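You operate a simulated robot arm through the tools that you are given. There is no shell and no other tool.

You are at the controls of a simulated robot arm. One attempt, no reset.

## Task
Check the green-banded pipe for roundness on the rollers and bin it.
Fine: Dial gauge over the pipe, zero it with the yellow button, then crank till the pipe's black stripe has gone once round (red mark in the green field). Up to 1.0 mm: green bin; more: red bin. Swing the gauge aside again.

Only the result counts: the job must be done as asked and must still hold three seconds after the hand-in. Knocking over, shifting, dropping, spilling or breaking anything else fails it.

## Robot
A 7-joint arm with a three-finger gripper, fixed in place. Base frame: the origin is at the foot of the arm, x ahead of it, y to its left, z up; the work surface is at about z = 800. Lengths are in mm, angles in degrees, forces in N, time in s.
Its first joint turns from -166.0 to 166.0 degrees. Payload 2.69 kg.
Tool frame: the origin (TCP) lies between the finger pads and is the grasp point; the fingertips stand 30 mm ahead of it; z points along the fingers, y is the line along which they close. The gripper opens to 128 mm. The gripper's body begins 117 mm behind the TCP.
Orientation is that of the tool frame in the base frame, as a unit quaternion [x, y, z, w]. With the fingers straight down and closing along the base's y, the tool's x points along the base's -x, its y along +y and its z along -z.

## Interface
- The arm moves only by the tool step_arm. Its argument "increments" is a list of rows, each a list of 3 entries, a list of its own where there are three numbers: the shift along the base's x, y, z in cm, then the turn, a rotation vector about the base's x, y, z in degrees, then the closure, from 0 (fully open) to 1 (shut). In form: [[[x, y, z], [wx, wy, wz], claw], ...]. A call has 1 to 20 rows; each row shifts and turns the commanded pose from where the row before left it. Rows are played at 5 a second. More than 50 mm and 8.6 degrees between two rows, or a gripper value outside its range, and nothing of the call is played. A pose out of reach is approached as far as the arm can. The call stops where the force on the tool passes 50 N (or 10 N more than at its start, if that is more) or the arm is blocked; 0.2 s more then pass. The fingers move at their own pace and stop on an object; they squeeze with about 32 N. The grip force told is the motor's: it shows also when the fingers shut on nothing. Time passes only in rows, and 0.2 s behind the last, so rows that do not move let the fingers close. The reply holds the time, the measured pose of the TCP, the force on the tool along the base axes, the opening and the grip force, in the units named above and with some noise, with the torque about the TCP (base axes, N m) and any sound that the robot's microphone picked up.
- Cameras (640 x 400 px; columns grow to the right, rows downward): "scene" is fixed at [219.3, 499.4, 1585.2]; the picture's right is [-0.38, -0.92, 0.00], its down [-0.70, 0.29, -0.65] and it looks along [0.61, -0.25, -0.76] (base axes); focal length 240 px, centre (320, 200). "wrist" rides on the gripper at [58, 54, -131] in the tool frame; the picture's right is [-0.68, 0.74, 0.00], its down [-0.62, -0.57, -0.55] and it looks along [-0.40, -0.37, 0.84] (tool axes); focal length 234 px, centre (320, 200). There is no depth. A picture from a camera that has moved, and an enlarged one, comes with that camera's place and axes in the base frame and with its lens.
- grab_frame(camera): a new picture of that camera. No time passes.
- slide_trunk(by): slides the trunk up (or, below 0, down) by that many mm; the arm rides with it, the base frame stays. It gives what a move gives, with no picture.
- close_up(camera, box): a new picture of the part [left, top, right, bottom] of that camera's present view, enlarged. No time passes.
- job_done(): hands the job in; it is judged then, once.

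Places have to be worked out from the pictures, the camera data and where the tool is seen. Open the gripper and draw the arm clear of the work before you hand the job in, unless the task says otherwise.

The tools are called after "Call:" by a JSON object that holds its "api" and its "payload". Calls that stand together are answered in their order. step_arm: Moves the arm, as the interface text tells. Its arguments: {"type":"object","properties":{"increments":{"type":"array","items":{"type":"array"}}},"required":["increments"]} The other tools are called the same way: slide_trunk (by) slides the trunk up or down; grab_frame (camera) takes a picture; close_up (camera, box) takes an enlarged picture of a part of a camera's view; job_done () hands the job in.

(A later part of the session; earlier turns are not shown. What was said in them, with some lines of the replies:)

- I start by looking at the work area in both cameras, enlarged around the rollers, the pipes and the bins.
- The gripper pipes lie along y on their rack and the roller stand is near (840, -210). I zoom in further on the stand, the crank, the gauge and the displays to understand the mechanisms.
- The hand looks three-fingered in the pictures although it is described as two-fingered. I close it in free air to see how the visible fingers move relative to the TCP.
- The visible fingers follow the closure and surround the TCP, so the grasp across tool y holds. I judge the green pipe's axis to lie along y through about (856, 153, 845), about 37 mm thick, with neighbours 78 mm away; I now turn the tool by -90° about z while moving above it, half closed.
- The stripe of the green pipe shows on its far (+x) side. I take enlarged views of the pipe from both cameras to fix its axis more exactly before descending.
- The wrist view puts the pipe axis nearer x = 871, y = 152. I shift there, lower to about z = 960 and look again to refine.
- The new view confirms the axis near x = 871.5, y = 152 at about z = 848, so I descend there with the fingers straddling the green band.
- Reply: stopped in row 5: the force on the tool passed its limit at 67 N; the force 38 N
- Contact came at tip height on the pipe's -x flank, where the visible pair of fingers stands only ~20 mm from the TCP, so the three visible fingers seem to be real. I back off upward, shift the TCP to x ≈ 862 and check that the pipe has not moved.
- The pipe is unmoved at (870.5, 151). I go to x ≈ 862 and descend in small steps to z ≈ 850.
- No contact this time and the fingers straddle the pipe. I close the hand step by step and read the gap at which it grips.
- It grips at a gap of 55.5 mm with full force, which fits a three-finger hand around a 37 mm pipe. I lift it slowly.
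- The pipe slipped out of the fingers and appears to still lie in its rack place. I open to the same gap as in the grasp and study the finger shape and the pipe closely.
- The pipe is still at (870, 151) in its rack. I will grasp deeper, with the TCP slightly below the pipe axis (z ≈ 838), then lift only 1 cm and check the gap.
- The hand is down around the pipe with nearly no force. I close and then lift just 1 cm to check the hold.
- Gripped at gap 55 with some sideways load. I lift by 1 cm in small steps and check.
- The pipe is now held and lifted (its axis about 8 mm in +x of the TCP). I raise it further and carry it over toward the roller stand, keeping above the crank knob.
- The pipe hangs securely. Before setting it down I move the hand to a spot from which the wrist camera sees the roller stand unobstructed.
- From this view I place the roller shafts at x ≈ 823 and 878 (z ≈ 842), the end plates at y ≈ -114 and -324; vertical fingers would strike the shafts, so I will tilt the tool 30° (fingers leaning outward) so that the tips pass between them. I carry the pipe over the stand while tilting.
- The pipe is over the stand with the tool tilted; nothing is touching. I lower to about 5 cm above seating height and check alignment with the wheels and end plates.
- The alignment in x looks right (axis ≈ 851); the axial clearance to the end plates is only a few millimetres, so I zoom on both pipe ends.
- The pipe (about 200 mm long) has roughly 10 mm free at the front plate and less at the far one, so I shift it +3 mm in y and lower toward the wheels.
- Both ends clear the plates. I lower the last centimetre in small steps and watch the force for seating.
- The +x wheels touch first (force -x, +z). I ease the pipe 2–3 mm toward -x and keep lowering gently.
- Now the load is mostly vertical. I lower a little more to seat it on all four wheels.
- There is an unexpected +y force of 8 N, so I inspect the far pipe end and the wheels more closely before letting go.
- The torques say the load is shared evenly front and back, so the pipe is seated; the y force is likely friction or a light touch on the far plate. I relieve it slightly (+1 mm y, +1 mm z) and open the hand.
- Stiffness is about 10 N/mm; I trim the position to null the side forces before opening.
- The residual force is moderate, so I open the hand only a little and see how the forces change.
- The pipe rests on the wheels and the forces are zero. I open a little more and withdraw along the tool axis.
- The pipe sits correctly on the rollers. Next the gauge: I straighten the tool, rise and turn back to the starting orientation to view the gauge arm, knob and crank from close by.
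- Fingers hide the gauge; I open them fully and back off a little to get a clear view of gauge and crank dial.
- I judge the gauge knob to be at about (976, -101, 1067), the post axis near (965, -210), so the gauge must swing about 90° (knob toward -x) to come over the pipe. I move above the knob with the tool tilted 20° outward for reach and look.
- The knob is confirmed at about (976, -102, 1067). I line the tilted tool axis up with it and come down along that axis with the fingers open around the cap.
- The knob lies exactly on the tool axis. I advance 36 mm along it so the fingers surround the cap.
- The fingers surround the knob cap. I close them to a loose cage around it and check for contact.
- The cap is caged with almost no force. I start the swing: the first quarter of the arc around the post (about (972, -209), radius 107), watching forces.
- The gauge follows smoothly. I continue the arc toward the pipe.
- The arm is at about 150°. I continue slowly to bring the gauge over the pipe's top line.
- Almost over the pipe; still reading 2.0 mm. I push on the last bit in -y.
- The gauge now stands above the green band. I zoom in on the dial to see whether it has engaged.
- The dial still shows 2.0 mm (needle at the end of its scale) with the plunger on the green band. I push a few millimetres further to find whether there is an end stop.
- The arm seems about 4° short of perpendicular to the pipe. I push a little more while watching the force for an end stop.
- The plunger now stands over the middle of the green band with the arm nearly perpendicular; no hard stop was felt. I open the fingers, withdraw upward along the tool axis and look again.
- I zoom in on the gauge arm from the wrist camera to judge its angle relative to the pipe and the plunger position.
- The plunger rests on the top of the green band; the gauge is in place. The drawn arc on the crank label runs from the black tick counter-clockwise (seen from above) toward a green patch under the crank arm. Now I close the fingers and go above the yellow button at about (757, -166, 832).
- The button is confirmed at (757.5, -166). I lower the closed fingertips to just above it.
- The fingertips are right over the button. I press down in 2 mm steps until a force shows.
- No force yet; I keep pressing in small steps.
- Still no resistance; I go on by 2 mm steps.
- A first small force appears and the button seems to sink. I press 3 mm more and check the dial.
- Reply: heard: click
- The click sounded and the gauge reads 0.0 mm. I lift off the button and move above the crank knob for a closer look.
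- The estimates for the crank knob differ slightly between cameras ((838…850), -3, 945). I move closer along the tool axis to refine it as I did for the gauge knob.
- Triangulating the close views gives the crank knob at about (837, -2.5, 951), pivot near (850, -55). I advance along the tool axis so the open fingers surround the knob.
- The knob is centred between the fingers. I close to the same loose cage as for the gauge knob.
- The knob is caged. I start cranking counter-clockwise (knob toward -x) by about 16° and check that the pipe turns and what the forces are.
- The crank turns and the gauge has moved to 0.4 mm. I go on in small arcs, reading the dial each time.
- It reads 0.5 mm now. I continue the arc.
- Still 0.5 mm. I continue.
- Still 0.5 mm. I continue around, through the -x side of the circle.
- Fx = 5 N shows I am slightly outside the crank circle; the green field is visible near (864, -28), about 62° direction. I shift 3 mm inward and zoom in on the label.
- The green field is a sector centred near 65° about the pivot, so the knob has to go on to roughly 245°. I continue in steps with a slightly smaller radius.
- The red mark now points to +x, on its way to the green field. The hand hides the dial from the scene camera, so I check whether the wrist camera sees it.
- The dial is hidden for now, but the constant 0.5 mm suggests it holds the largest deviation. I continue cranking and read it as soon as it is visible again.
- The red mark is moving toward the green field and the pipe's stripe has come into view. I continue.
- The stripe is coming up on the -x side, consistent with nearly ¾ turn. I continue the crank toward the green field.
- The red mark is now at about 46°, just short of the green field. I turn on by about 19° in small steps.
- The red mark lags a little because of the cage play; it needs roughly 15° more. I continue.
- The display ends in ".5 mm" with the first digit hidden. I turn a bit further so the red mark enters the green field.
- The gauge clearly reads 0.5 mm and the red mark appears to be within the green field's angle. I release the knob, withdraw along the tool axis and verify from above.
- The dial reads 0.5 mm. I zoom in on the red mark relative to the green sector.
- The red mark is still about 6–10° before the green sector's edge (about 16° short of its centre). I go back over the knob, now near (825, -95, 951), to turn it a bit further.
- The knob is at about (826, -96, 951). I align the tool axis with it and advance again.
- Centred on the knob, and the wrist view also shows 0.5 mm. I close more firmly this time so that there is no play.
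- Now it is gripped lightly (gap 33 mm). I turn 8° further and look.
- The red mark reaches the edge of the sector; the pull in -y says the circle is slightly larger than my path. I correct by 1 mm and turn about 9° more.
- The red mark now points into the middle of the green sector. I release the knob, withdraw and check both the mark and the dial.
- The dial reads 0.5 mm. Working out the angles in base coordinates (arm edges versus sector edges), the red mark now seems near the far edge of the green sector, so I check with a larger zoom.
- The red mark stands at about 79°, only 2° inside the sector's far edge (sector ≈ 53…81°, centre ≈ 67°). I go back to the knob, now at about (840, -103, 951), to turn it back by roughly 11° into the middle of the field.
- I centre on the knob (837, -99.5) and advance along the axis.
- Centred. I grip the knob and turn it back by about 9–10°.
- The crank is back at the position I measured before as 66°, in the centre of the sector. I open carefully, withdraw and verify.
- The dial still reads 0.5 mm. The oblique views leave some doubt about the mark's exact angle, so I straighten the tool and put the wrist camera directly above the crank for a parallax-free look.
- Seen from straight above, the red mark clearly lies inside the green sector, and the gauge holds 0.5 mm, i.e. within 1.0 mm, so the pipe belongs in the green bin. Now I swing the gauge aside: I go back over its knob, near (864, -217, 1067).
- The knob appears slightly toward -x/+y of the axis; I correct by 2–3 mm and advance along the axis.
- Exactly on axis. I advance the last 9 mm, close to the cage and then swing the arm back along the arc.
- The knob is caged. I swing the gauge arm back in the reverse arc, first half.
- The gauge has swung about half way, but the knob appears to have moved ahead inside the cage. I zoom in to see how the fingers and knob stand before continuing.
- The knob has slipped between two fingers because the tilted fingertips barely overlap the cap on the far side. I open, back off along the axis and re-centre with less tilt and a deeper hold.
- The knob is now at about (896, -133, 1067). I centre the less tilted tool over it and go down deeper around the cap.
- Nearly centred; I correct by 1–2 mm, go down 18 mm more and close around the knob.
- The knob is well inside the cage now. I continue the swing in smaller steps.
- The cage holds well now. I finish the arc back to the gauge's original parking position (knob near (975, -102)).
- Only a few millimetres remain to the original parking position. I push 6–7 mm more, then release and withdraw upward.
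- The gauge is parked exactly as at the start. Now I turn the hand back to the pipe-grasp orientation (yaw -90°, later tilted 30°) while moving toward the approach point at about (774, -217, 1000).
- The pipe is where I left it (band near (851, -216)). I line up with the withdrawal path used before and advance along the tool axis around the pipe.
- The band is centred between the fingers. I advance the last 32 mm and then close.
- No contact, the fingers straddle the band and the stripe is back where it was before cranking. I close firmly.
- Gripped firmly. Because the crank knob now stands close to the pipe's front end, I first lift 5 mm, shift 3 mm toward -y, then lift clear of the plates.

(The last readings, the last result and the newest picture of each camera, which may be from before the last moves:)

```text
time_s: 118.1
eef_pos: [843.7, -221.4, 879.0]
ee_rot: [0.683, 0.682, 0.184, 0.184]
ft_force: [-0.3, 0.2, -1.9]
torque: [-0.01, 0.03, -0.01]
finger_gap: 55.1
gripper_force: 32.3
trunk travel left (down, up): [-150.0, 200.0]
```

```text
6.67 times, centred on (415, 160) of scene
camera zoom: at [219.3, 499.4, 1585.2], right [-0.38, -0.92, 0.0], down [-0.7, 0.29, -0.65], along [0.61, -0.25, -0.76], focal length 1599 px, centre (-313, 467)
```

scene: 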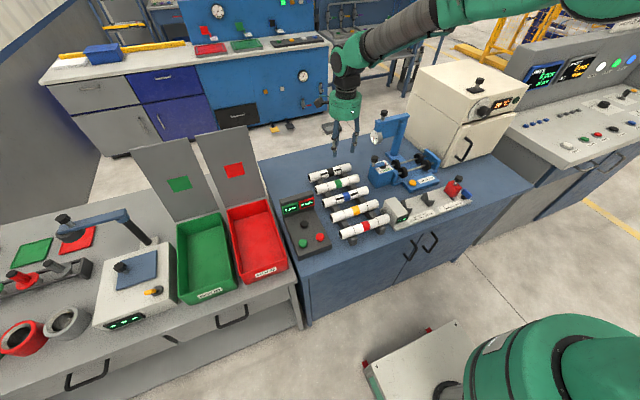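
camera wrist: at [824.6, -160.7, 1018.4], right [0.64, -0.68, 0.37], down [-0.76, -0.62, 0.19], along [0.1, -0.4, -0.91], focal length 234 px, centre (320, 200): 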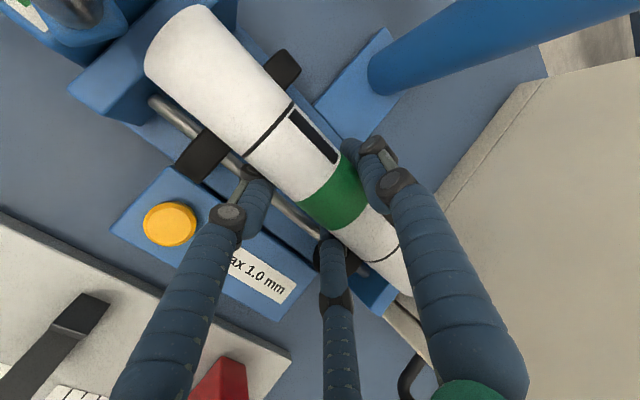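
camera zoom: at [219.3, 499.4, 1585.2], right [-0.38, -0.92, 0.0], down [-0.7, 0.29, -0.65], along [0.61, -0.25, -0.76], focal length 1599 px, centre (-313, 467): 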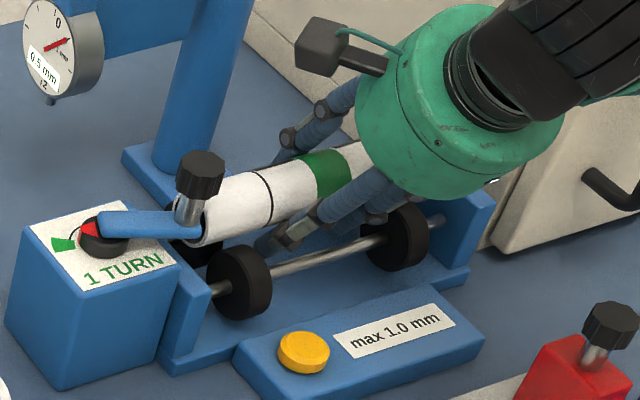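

The pipe is lifted and the crank has not moved. I lift another 13 mm, move 25 mm toward -y away from the crank knob, then go up.

Call:
{"api": "step_arm", "payload": {"increments": [[[0, 0, 0.6], [0, 0, 0], 1.0], [[0, 0, 0.7], [0, 0, 0], 1.0], [[0, -0.8, 0.1], [0, 0, 0], 1.0], [[0, -0.9, 0.1], [0, 0, 0], 1.0], [[0, -0.8, 0.3], [0, 0, 0], 1.0], [[0, 0, 1.0], [0, 0, 0], 1.0], [[0, 0, 2.0], [0, 0, 0], 1.0], [[-0.5, 0, 2.5], [0, 0, 0], 1.0], [[-0.5, 0, 2.5], [0, 0, 0], 1.0], [[-1.0, 0, 3.0], [0, 0, 0], 1.0], [[-1.0, 0, 3.0], [0, 0, 0], 1.0], [[0, 0, 0], [0, 0, 0], 1.0]]}}

Call:
{"api": "grab_frame", "payload": {"camera": "wrist"}}

Call:
{"api": "close_up", "payload": {"camera": "scene", "box": [360, 80, 460, 180]}}

Call:
{"api": "close_up", "payload": {"camera": "scene", "box": [372, 150, 402, 175]}}

```text
time_s: 120.7
eef_pos: [812.5, -244.3, 1038.9]
ee_rot: [0.683, 0.683, 0.184, 0.184]
ft_force: [-1.1, -0.1, -0.4]
torque: [-0.03, 0.02, -0.01]
finger_gap: 55.6
gripper_force: 32.4
trunk travel left (down, up): [-150.0, 200.0]
```

```text
taken
camera wrist: at [793.3, -185.0, 1177.4], right [0.64, -0.68, 0.37], down [-0.76, -0.62, 0.19], along [0.1, -0.4, -0.91], focal length 234 px, centre (320, 200)
```

wrist: 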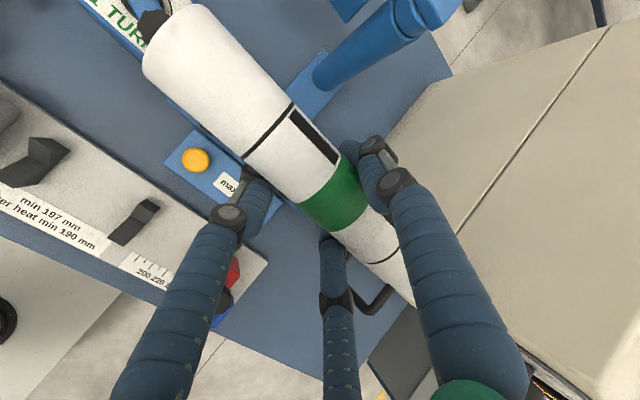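

```text
4.00 times, centred on (410, 130) of scene
camera zoom: at [219.3, 499.4, 1585.2], right [-0.38, -0.92, 0.0], down [-0.7, 0.29, -0.65], along [0.61, -0.25, -0.76], focal length 959 px, centre (-40, 480)
```

zoom: 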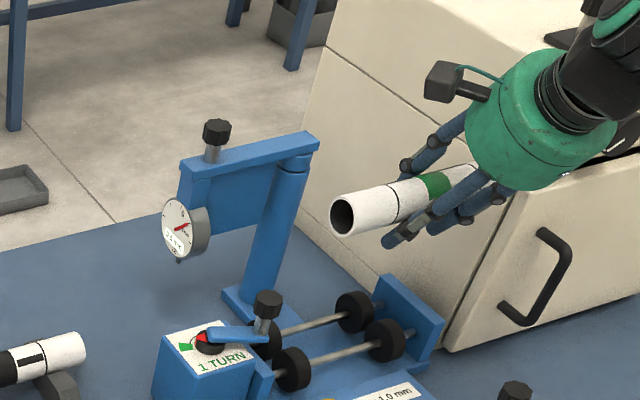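

```text
16.00 times, centred on (387, 162) of scene
camera zoom: at [219.3, 499.4, 1585.2], right [-0.38, -0.92, 0.0], down [-0.7, 0.29, -0.65], along [0.61, -0.25, -0.76], focal length 3837 px, centre (-752, 800)
```

zoom: 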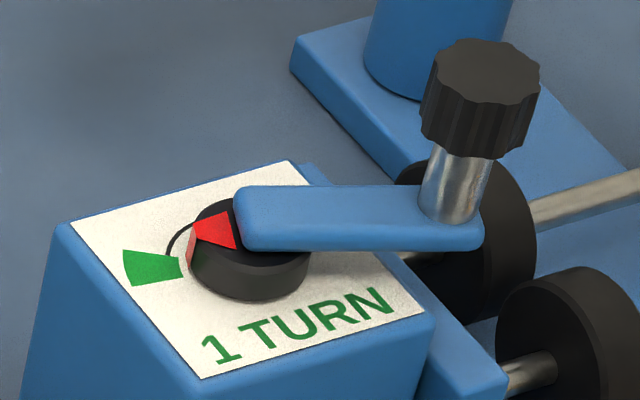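

The pipe is clear of the stand and the crank mark still lies in the green field. I straighten the tool and turn to yaw 0 (pipe along x) while travelling toward the bins at a safe height.

Call:
{"api": "step_arm", "payload": {"increments": [[[-1.3, 2.3, 1.8], [0, 7.5, 0], 1.0], [[-1.3, 2.3, 1.8], [0, 7.5, 0], 1.0], [[-1.3, 2.3, 1.8], [0, 7.5, 0], 1.0], [[-1.3, 2.3, 1.8], [0, 7.5, 0], 1.0], [[-0.5, 3.2, 0.2], [0, 0, 8.2], 1.0], [[-0.5, 3.2, 0.2], [0, 0, 8.2], 1.0], [[-0.5, 3.2, 0.2], [0, 0, 8.2], 1.0], [[-0.5, 3.2, 0.2], [0, 0, 8.2], 1.0], [[-0.5, 3.2, 0.2], [0, 0, 8.2], 1.0], [[-0.5, 3.2, 0.2], [0, 0, 8.2], 1.0], [[-0.5, 3.2, 0.2], [0, 0, 8.2], 1.0], [[-0.5, 3.2, 0.2], [0, 0, 8.2], 1.0], [[-0.5, 3.2, 0.2], [0, 0, 8.2], 1.0], [[-0.5, 3.2, 0.2], [0, 0, 8.2], 1.0], [[-0.5, 3.2, 0.2], [0, 0, 8.0], 1.0], [[0, 0, 0], [0, 0, 0], 1.0]]}}

Call:
{"api": "grab_frame", "payload": {"camera": "wrist"}}

Call:
{"api": "grab_frame", "payload": {"camera": "scene"}}

```text
time_s: 124.1
eef_pos: [707.4, 200.8, 1129.4]
ee_rot: [-0.001, 1.0, 0.002, -0.001]
ft_force: [-0.7, 0.1, -0.8]
torque: [-0.03, 0.01, -0.01]
finger_gap: 55.6
gripper_force: 31.9
trunk travel left (down, up): [-150.0, 200.0]
```

```text
taken
camera wrist: at [648.6, 254.6, 1260.5], right [0.68, 0.74, 0.0], down [0.62, -0.57, 0.55], along [0.4, -0.37, -0.84], focal length 234 px, centre (320, 200)
```

wrist: 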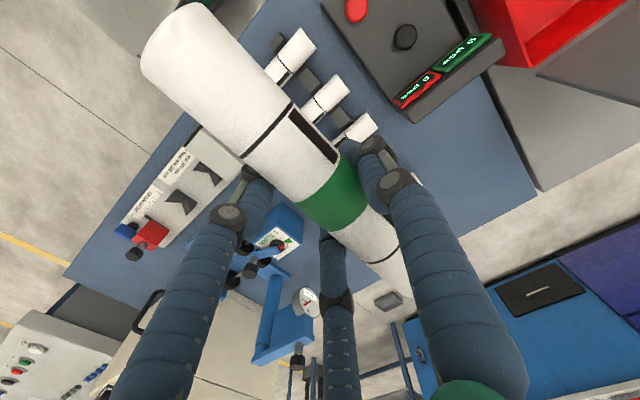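

```text
taken
```

scene: 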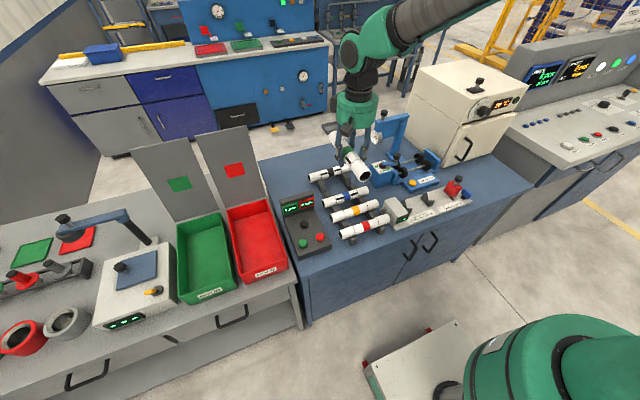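

The pipe is held along x. I go on toward the bins, tilting the tool outward (about x) for reach.

Call:
{"api": "step_arm", "payload": {"increments": [[[-0.2, 4.4, 0], [0, 0, 0], 1.0], [[-0.2, 4.4, 0], [0, 0, 0], 1.0], [[-0.2, 4.4, 0], [0, 0, 0], 1.0], [[-0.2, 4.4, 0], [4, 0, 0], 1.0], [[-0.2, 4.4, 0], [4, 0, 0], 1.0], [[-0.2, 4.4, 0], [4, 0, 0], 1.0], [[-0.2, 4.4, 0], [4, 0, 0], 1.0], [[-0.2, 4.4, 0], [4, 0, 0], 1.0], [[0, 0, 0], [0, 0, 0], 1.0]]}}

Call:
{"api": "grab_frame", "payload": {"camera": "wrist"}}

Call:
{"api": "close_up", "payload": {"camera": "scene", "box": [120, 100, 340, 320]}}

```text
time_s: 126.1
eef_pos: [691.5, 550.9, 1131.0]
ee_rot: [0.001, 0.984, 0.176, -0.001]
ft_force: [-0.6, 0.0, -0.8]
torque: [-0.04, -0.01, -0.01]
finger_gap: 55.2
gripper_force: 31.7
trunk travel left (down, up): [-150.0, 200.0]
```

```text
taken
camera wrist: at [632.7, 557.1, 1271.2], right [0.68, 0.69, 0.25], down [0.62, -0.72, 0.32], along [0.4, -0.06, -0.91], focal length 234 px, centre (320, 200)
```

wrist: 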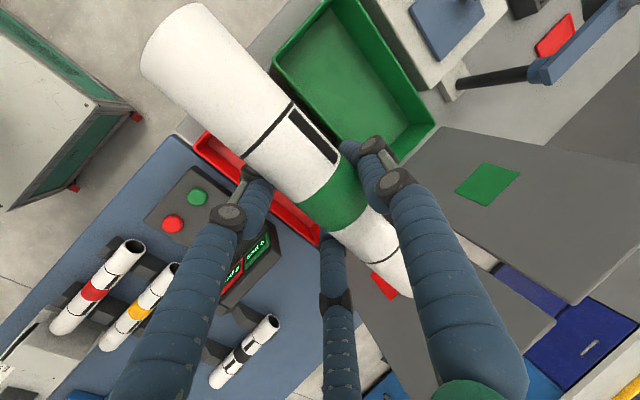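

```text
1.82 times, centred on (230, 210) of scene
camera zoom: at [219.3, 499.4, 1585.2], right [-0.38, -0.92, 0.0], down [-0.7, 0.29, -0.65], along [0.61, -0.25, -0.76], focal length 436 px, centre (484, 182)
```

zoom: 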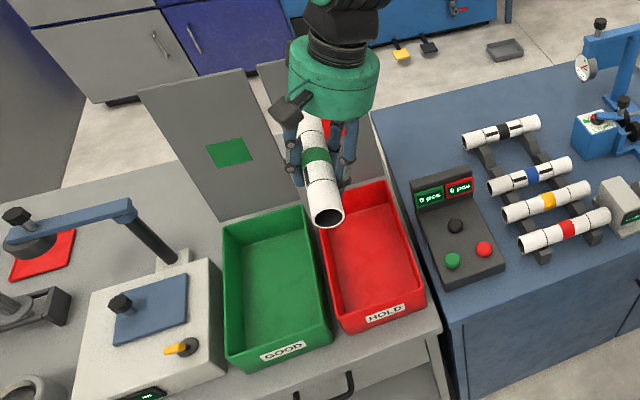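

The green bin lies ahead. I move further over it at height and look again to fix its position.

Call:
{"api": "step_arm", "payload": {"increments": [[[0, 4.0, -1.0], [0, 0, 0], 1.0], [[0, 4.0, -1.0], [0, 0, 0], 1.0], [[0, 2.0, -1.0], [0, 0, 0], 1.0], [[0, 0, 0], [0, 0, 0], 1.0]]}}

Call:
{"api": "grab_frame", "payload": {"camera": "wrist"}}

Call:
{"api": "close_up", "payload": {"camera": "scene", "box": [150, 100, 310, 320]}}

```text
time_s: 127.1
eef_pos: [691.7, 651.0, 1099.9]
ee_rot: [0.0, 0.985, 0.175, -0.001]
ft_force: [0.0, 0.4, -1.3]
torque: [0.01, -0.01, 0.0]
finger_gap: 55.6
gripper_force: 32.2
trunk travel left (down, up): [-150.0, 200.0]
```

```text
taken
camera wrist: at [633.2, 657.5, 1240.9], right [0.68, 0.69, 0.25], down [0.62, -0.72, 0.32], along [0.4, -0.06, -0.91], focal length 234 px, centre (320, 200)
```

wrist: 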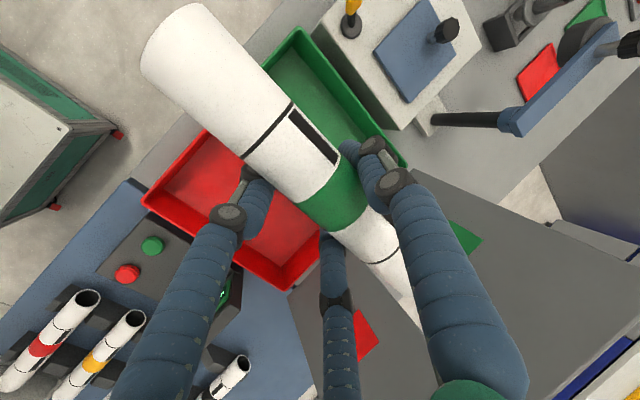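

```text
1.82 times, centred on (230, 210) of scene
camera zoom: at [219.3, 499.4, 1585.2], right [-0.38, -0.92, 0.0], down [-0.7, 0.29, -0.65], along [0.61, -0.25, -0.76], focal length 436 px, centre (484, 182)
```

zoom: 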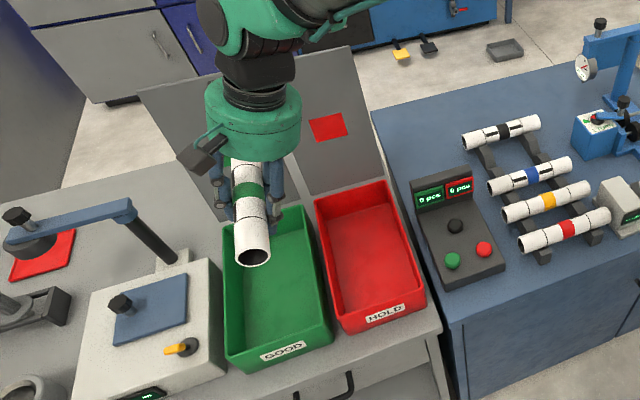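

The green bin spans roughly x 600–860, y 632–785 with its rim near z = 880. I move the pipe above its middle (TCP about (725, 695)) and lower to z ≈ 960 for a check.

Call:
{"api": "step_arm", "payload": {"increments": [[[1.1, 1.5, -2.0], [0, 0, 0], 1.0], [[1.1, 1.5, -2.5], [0, 0, 0], 1.0], [[1.1, 1.4, -2.5], [0, 0, 0], 1.0], [[0, 0, -3.0], [0, 0, 0], 1.0], [[0, 0, -3.0], [0, 0, 0], 1.0], [[0, 0, 0], [0, 0, 0], 1.0]]}}

Call:
{"api": "grab_frame", "payload": {"camera": "wrist"}}

Call:
{"api": "close_up", "payload": {"camera": "scene", "box": [150, 120, 310, 320]}}

```text
time_s: 128.5
eef_pos: [723.7, 696.2, 969.2]
ee_rot: [0.001, 0.985, 0.175, -0.001]
ft_force: [0.9, 0.9, -1.5]
torque: [0.0, 0.02, -0.02]
finger_gap: 55.3
gripper_force: 32.8
trunk travel left (down, up): [-150.0, 200.0]
```

```text
taken
camera wrist: at [665.8, 701.7, 1110.2], right [0.68, 0.69, 0.25], down [0.62, -0.72, 0.32], along [0.4, -0.06, -0.91], focal length 234 px, centre (320, 200)
```

wrist: 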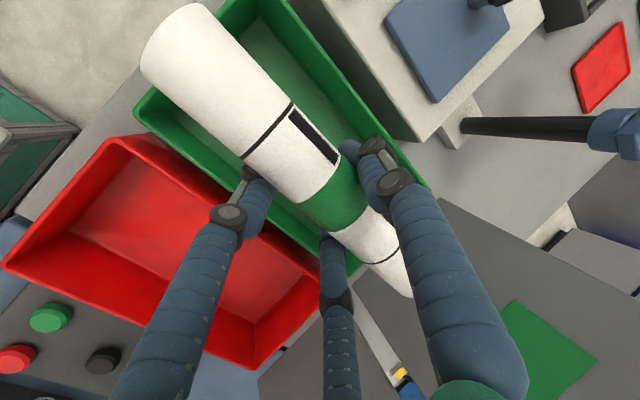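

```text
2.00 times, centred on (230, 220) of scene
camera zoom: at [219.3, 499.4, 1585.2], right [-0.38, -0.92, 0.0], down [-0.7, 0.29, -0.65], along [0.61, -0.25, -0.76], focal length 480 px, centre (500, 160)
```

zoom: 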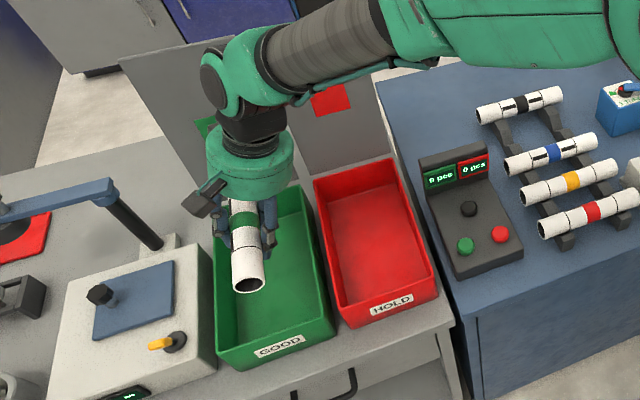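

The pipe is well within the bin outline. I shift 8 mm toward its middle and lower into it, watching the force.

Call:
{"api": "step_arm", "payload": {"increments": [[[0, 0.8, -2.0], [0, 0, 0], 1.0], [[0, 0, -2.5], [0, 0, 0], 1.0], [[0, 0, -2.5], [0, 0, 0], 1.0], [[0, 0, -1.5], [0, 0, 0], 1.0], [[0, 0, 0], [0, 0, 0], 1.0]]}}

Call:
{"api": "grab_frame", "payload": {"camera": "wrist"}}

Call:
{"api": "close_up", "payload": {"camera": "scene", "box": [170, 160, 290, 310]}}

```text
time_s: 129.7
eef_pos: [724.7, 703.3, 885.6]
ee_rot: [0.001, 0.984, 0.177, -0.001]
ft_force: [0.3, 0.6, -0.8]
torque: [0.02, -0.02, 0.0]
finger_gap: 55.1
gripper_force: 31.7
trunk travel left (down, up): [-150.0, 200.0]
```

```text
taken
camera wrist: at [666.1, 709.8, 1025.4], right [0.68, 0.69, 0.25], down [0.62, -0.72, 0.32], along [0.4, -0.06, -0.91], focal length 234 px, centre (320, 200)
```

wrist: 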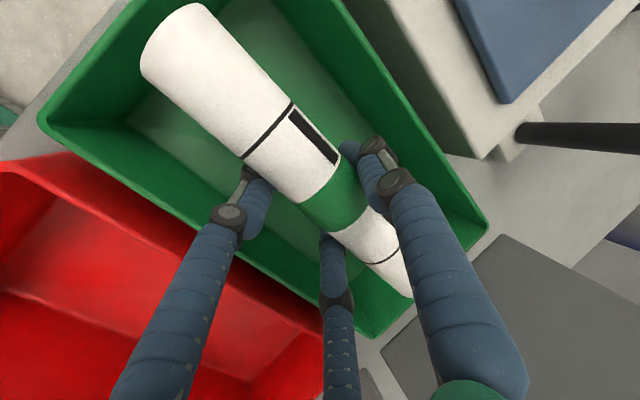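

```text
2.67 times, centred on (230, 235) of scene
camera zoom: at [219.3, 499.4, 1585.2], right [-0.38, -0.92, 0.0], down [-0.7, 0.29, -0.65], along [0.61, -0.25, -0.76], focal length 640 px, centre (560, 107)
```

zoom: 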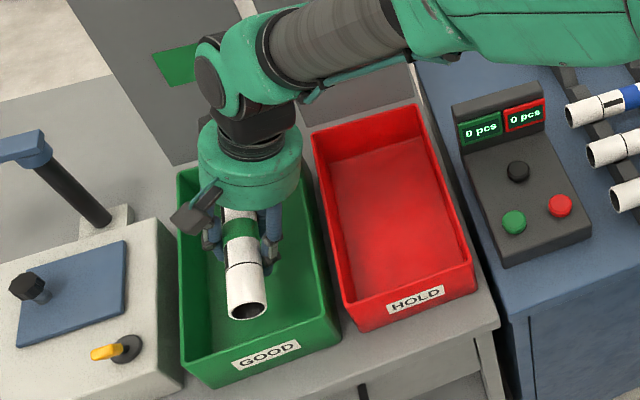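

The pipe is centred in the green bin. I lower in small steps until near the floor.

Call:
{"api": "step_arm", "payload": {"increments": [[[0.3, 0.1, -1.0], [0, 0, 0], 1.0], [[0, 0, -0.8], [0, 0, 0], 1.0], [[0, 0, -0.6], [0, 0, 0], 1.0], [[0, 0, -0.5], [0, 0, 0], 1.0], [[0, 0, -0.4], [0, 0, 0], 1.0], [[0, 0, 0], [0, 0, 0], 1.0]]}}

Call:
{"api": "grab_frame", "payload": {"camera": "wrist"}}

Call:
{"api": "close_up", "payload": {"camera": "scene", "box": [170, 180, 270, 310]}}

```text
time_s: 131.1
eef_pos: [728.3, 704.4, 853.2]
ee_rot: [0.0, 0.984, 0.176, 0.0]
ft_force: [-0.4, 0.7, -1.1]
torque: [-0.02, 0.01, -0.01]
finger_gap: 55.3
gripper_force: 32.0
trunk travel left (down, up): [-150.0, 200.0]
```

```text
taken
camera wrist: at [669.2, 710.8, 993.6], right [0.68, 0.69, 0.25], down [0.62, -0.72, 0.32], along [0.4, -0.06, -0.91], focal length 234 px, centre (320, 200)
```

wrist: 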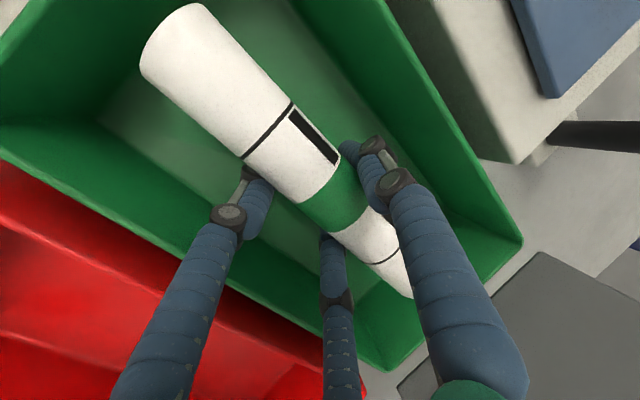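

```text
3.08 times, centred on (220, 245) of scene
camera zoom: at [219.3, 499.4, 1585.2], right [-0.38, -0.92, 0.0], down [-0.7, 0.29, -0.65], along [0.61, -0.25, -0.76], focal length 738 px, centre (628, 62)
```

zoom: 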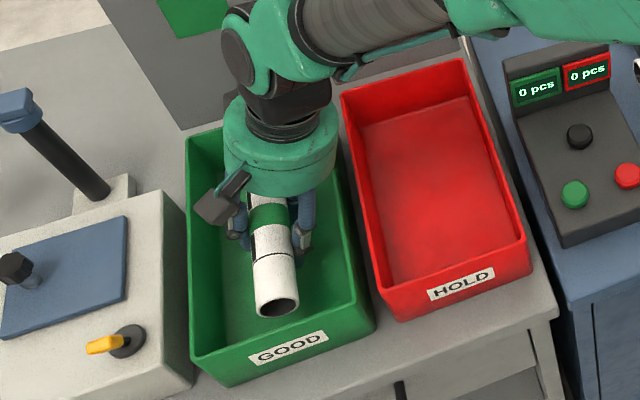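

Still free. I lower a little more in 2 mm steps until the fingertips nearly touch the floor.

Call:
{"api": "step_arm", "payload": {"increments": [[[0, 0, -0.25], [0, 0, 0], 1.0], [[0, 0, -0.25], [0, 0, 0], 1.0], [[0, 0, -0.25], [0, 0, 0], 1.0], [[0, 0, 0], [0, 0, 0], 1.0]]}}

```text
time_s: 132.1
eef_pos: [727.6, 705.2, 846.9]
ee_rot: [0.0, 0.985, 0.175, -0.001]
ft_force: [-0.3, 0.7, -1.2]
torque: [-0.02, -0.01, 0.01]
finger_gap: 55.2
gripper_force: 31.7
trunk travel left (down, up): [-150.0, 200.0]
```

Still no contact at z = 847; I go 6 mm further.

Call:
{"api": "step_arm", "payload": {"increments": [[[0, 0, -0.2], [0, 0, 0], 1.0], [[0, 0, -0.2], [0, 0, 0], 1.0], [[0, 0, -0.2], [0, 0, 0], 1.0], [[0, 0, 0], [0, 0, 0], 1.0]]}}

```text
time_s: 133.1
eef_pos: [728.6, 704.5, 840.5]
ee_rot: [0.0, 0.984, 0.177, 0.0]
ft_force: [-1.1, -1.8, 6.5]
torque: [-0.14, 0.29, 0.02]
finger_gap: 54.9
gripper_force: 31.9
trunk travel left (down, up): [-150.0, 200.0]
```

A fingertip touches the bin floor lightly. I raise 2 mm and open the fingers gradually so the pipe settles into the bin.

Call:
{"api": "step_arm", "payload": {"increments": [[[0, 0, 0.2], [0, 0, 0], 1.0], [[0, 0, 0], [0, 0, 0], 0.565], [[0, 0, 0], [0, 0, 0], 0.55], [[0, 0, 0], [0, 0, 0], 0.53], [[0, 0, 0], [0, 0, 0], 0.5], [[0, 0, 0], [0, 0, 0], 0.46], [[0, 0, 0], [0, 0, 0], 0.42]]}}

Call:
{"api": "grab_frame", "payload": {"camera": "wrist"}}

Call:
{"api": "close_up", "payload": {"camera": "scene", "box": [170, 180, 270, 310]}}

```text
time_s: 134.7
eef_pos: [727.5, 704.0, 841.9]
ee_rot: [0.0, 0.985, 0.175, -0.001]
ft_force: [-0.5, -0.1, 0.3]
torque: [0.04, -0.03, 0.01]
finger_gap: 73.8
gripper_force: 0.0
trunk travel left (down, up): [-150.0, 200.0]
```

```text
taken
camera wrist: at [668.9, 710.5, 982.3], right [0.68, 0.69, 0.25], down [0.62, -0.72, 0.32], along [0.4, -0.06, -0.91], focal length 234 px, centre (320, 200)
```

wrist: 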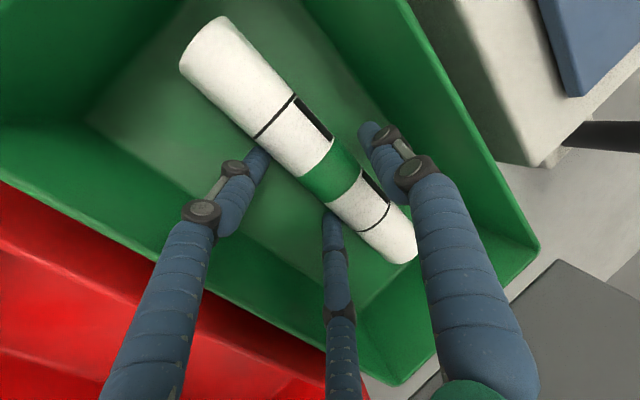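

```text
3.08 times, centred on (220, 245) of scene
camera zoom: at [219.3, 499.4, 1585.2], right [-0.38, -0.92, 0.0], down [-0.7, 0.29, -0.65], along [0.61, -0.25, -0.76], focal length 738 px, centre (628, 62)
```

zoom: 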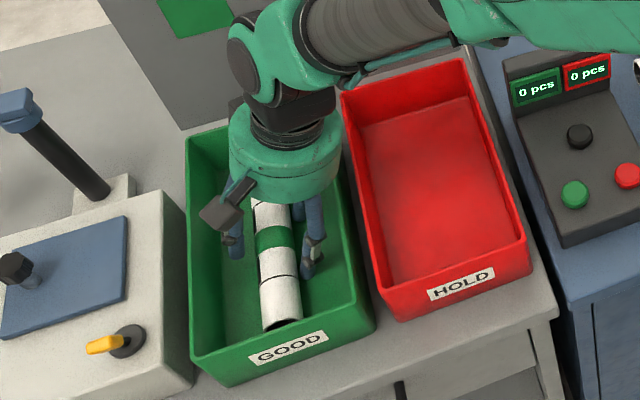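

The pipe lies in the green bin. I withdraw along the tool axis, rise and move the arm clear.

Call:
{"api": "step_arm", "payload": {"increments": [[[0, -0.34, 0.94], [0, 0, 0], 0.42], [[0, -0.68, 1.88], [0, 0, 0], 0.42], [[0, -1.03, 2.82], [0, 0, 0], 0.42], [[0, -1.2, 3.3], [0, 0, 0], 0.42], [[0, -1.2, 3.3], [0, 0, 0], 0.42], [[0, -1.2, 3.3], [0, 0, 0], 0.42], [[0, -1.2, 3.3], [0, 0, 0], 0.42], [[0, -1.2, 3.3], [0, 0, 0], 0.3], [[-0.5, -3.0, 2.0], [-4, 0, 0], 0.3], [[-0.5, -4.0, 1.0], [-4, 0, 0], 0.3], [[-0.5, -4.0, 0], [-4, 0, 0], 0.3], [[-0.5, -4.0, 0], [-4, 0, 0], 0.3], [[-0.5, -4.0, 0], [-4, 0, 0], 0.3], [[-0.5, -4.0, 0], [0, 0, 0], 0.3], [[-0.5, -4.0, 0], [0, 0, 0], 0.3], [[-0.5, -4.0, 0], [0, 0, 0], 0.3], [[0, 0, 0], [0, 0, 0], 0.3]]}}

Call:
{"api": "grab_frame", "payload": {"camera": "scene"}}

Call:
{"api": "close_up", "payload": {"camera": "scene", "box": [150, 130, 350, 310]}}

Call:
{"api": "close_up", "payload": {"camera": "scene", "box": [350, 90, 470, 210]}}

```text
time_s: 138.3
eef_pos: [687.4, 313.6, 1092.4]
ee_rot: [0.0, 1.0, 0.003, -0.001]
ft_force: [-0.1, -0.3, 0.5]
torque: [0.02, -0.02, -0.02]
finger_gap: 89.8
gripper_force: 0.0
trunk travel left (down, up): [-150.0, 200.0]
```

```text
taken
```

scene: 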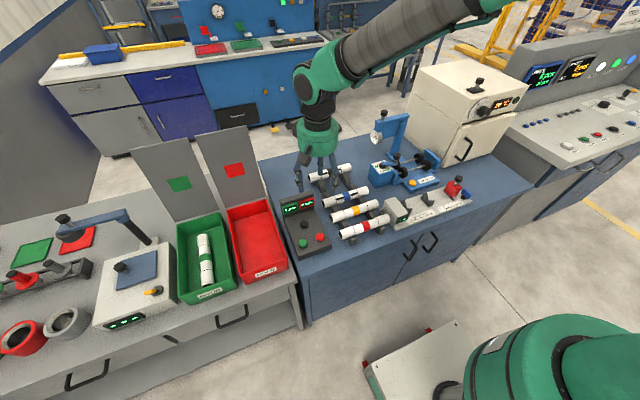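

```text
2.22 times, centred on (250, 220) of scene
camera zoom: at [219.3, 499.4, 1585.2], right [-0.38, -0.92, 0.0], down [-0.7, 0.29, -0.65], along [0.61, -0.25, -0.76], focal length 533 px, centre (476, 156)
```

zoom: 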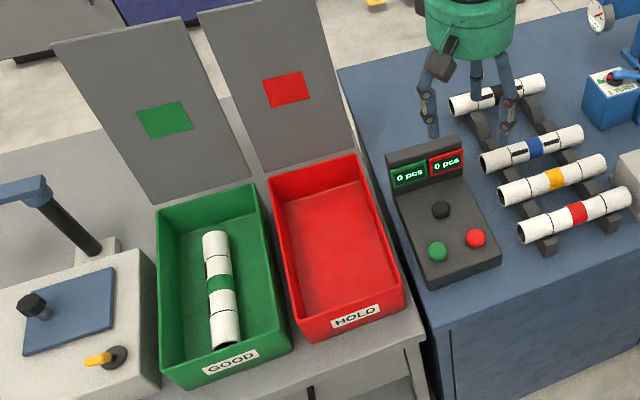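

```text
3.33 times, centred on (410, 150) of scene
camera zoom: at [219.3, 499.4, 1585.2], right [-0.38, -0.92, 0.0], down [-0.7, 0.29, -0.65], along [0.61, -0.25, -0.76], focal length 799 px, centre (20, 367)
```

zoom: 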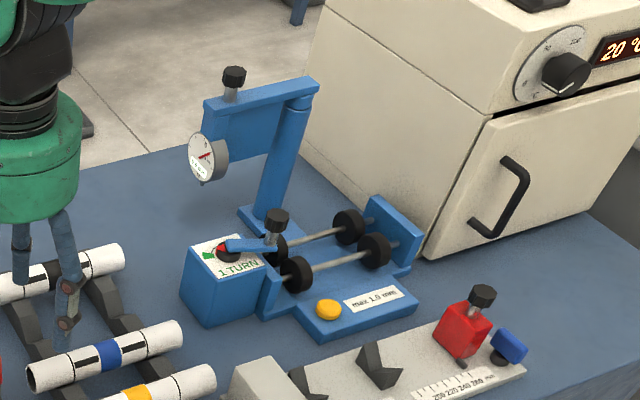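

The pipe lies in the GOOD (green) bin, the gauge is aside, the other pipes are untouched. I raise the arm well clear with the gripper open and take a last look at the crank mark.

Call:
{"api": "step_arm", "payload": {"increments": [[[-1.0, -2.0, 4.0], [0, 0, 0], 0.0], [[-1.0, -2.0, 4.0], [0, 0, 0], 0.0], [[-1.0, -2.0, 4.0], [0, 0, 0], 0.0], [[-1.0, -2.0, 4.0], [0, 0, 0], 0.0], [[0, 0, 0], [0, 0, 0], 0.0], [[0, 0, 0], [0, 0, 0], 0.0]]}}

Call:
{"api": "close_up", "payload": {"camera": "scene", "box": [372, 145, 407, 175]}}

Call:
{"api": "grab_frame", "payload": {"camera": "scene"}}

```text
time_s: 139.7
eef_pos: [649.7, 234.3, 1251.7]
ee_rot: [0.0, 1.0, 0.001, -0.002]
ft_force: [0.0, -0.4, -0.6]
torque: [-0.04, 0.07, 0.0]
finger_gap: 128.0
gripper_force: 0.1
trunk travel left (down, up): [-150.0, 200.0]
```

```text
13.33 times, centred on (390, 160) of scene
camera zoom: at [219.3, 499.4, 1585.2], right [-0.38, -0.92, 0.0], down [-0.7, 0.29, -0.65], along [0.61, -0.25, -0.76], focal length 3197 px, centre (-607, 733)
```

zoom: 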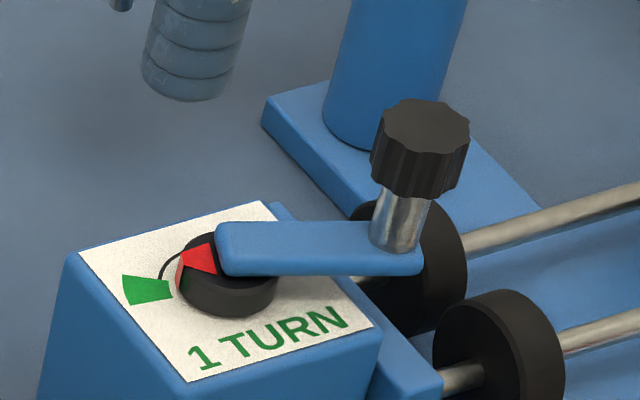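

```text
taken
```

scene: 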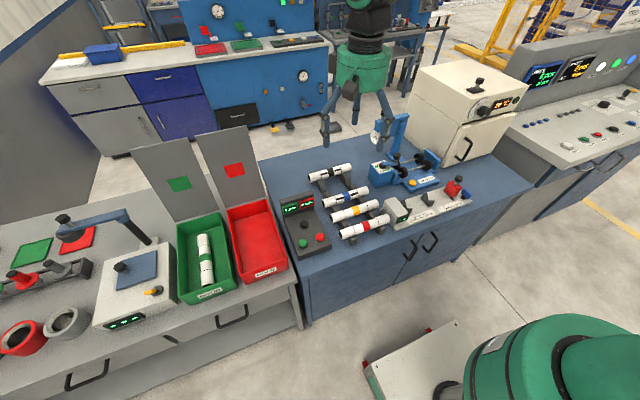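

Everything checks out: the pipe read 0.5 mm and lies in the green bin, the gauge is swung aside, the red mark points into the green field, and the arm is clear with the gripper open. I hand the job in.

Call:
{"api": "job_done", "payload": {}}

```text
The job is handed in.
```

I checked the green-banded pipe and put it in the green bin. The dial gauge showed 0.5 mm, which is within the 1.0 mm limit.

- **Zeroing:** I swung the gauge over the pipe and pressed the yellow button. It clicked and the gauge read 0.0 mm.
- **Cranking:** I turned the crank until the red mark was in the green field. I first overshot to near the far edge of the field, so I turned it back about 10°. The black stripe was back at its starting position. The gauge stayed at 0.5 mm throughout, so it appears to hold the largest deviation.
- **Pipe handling:** My first grip on the rack slipped and the pipe stayed in its place; the second grip held. In the bin I let the pipe go about 2 cm above the floor because the fingertips already touched it.
- **End state:** The gauge is back aside where it started. The other pipes look untouched. The red mark still points into the green field. The gripper is open and the arm is clear.

The counter on the small panel still shows 0 pcs for both bins; I left it alone because the task didn't mention it.
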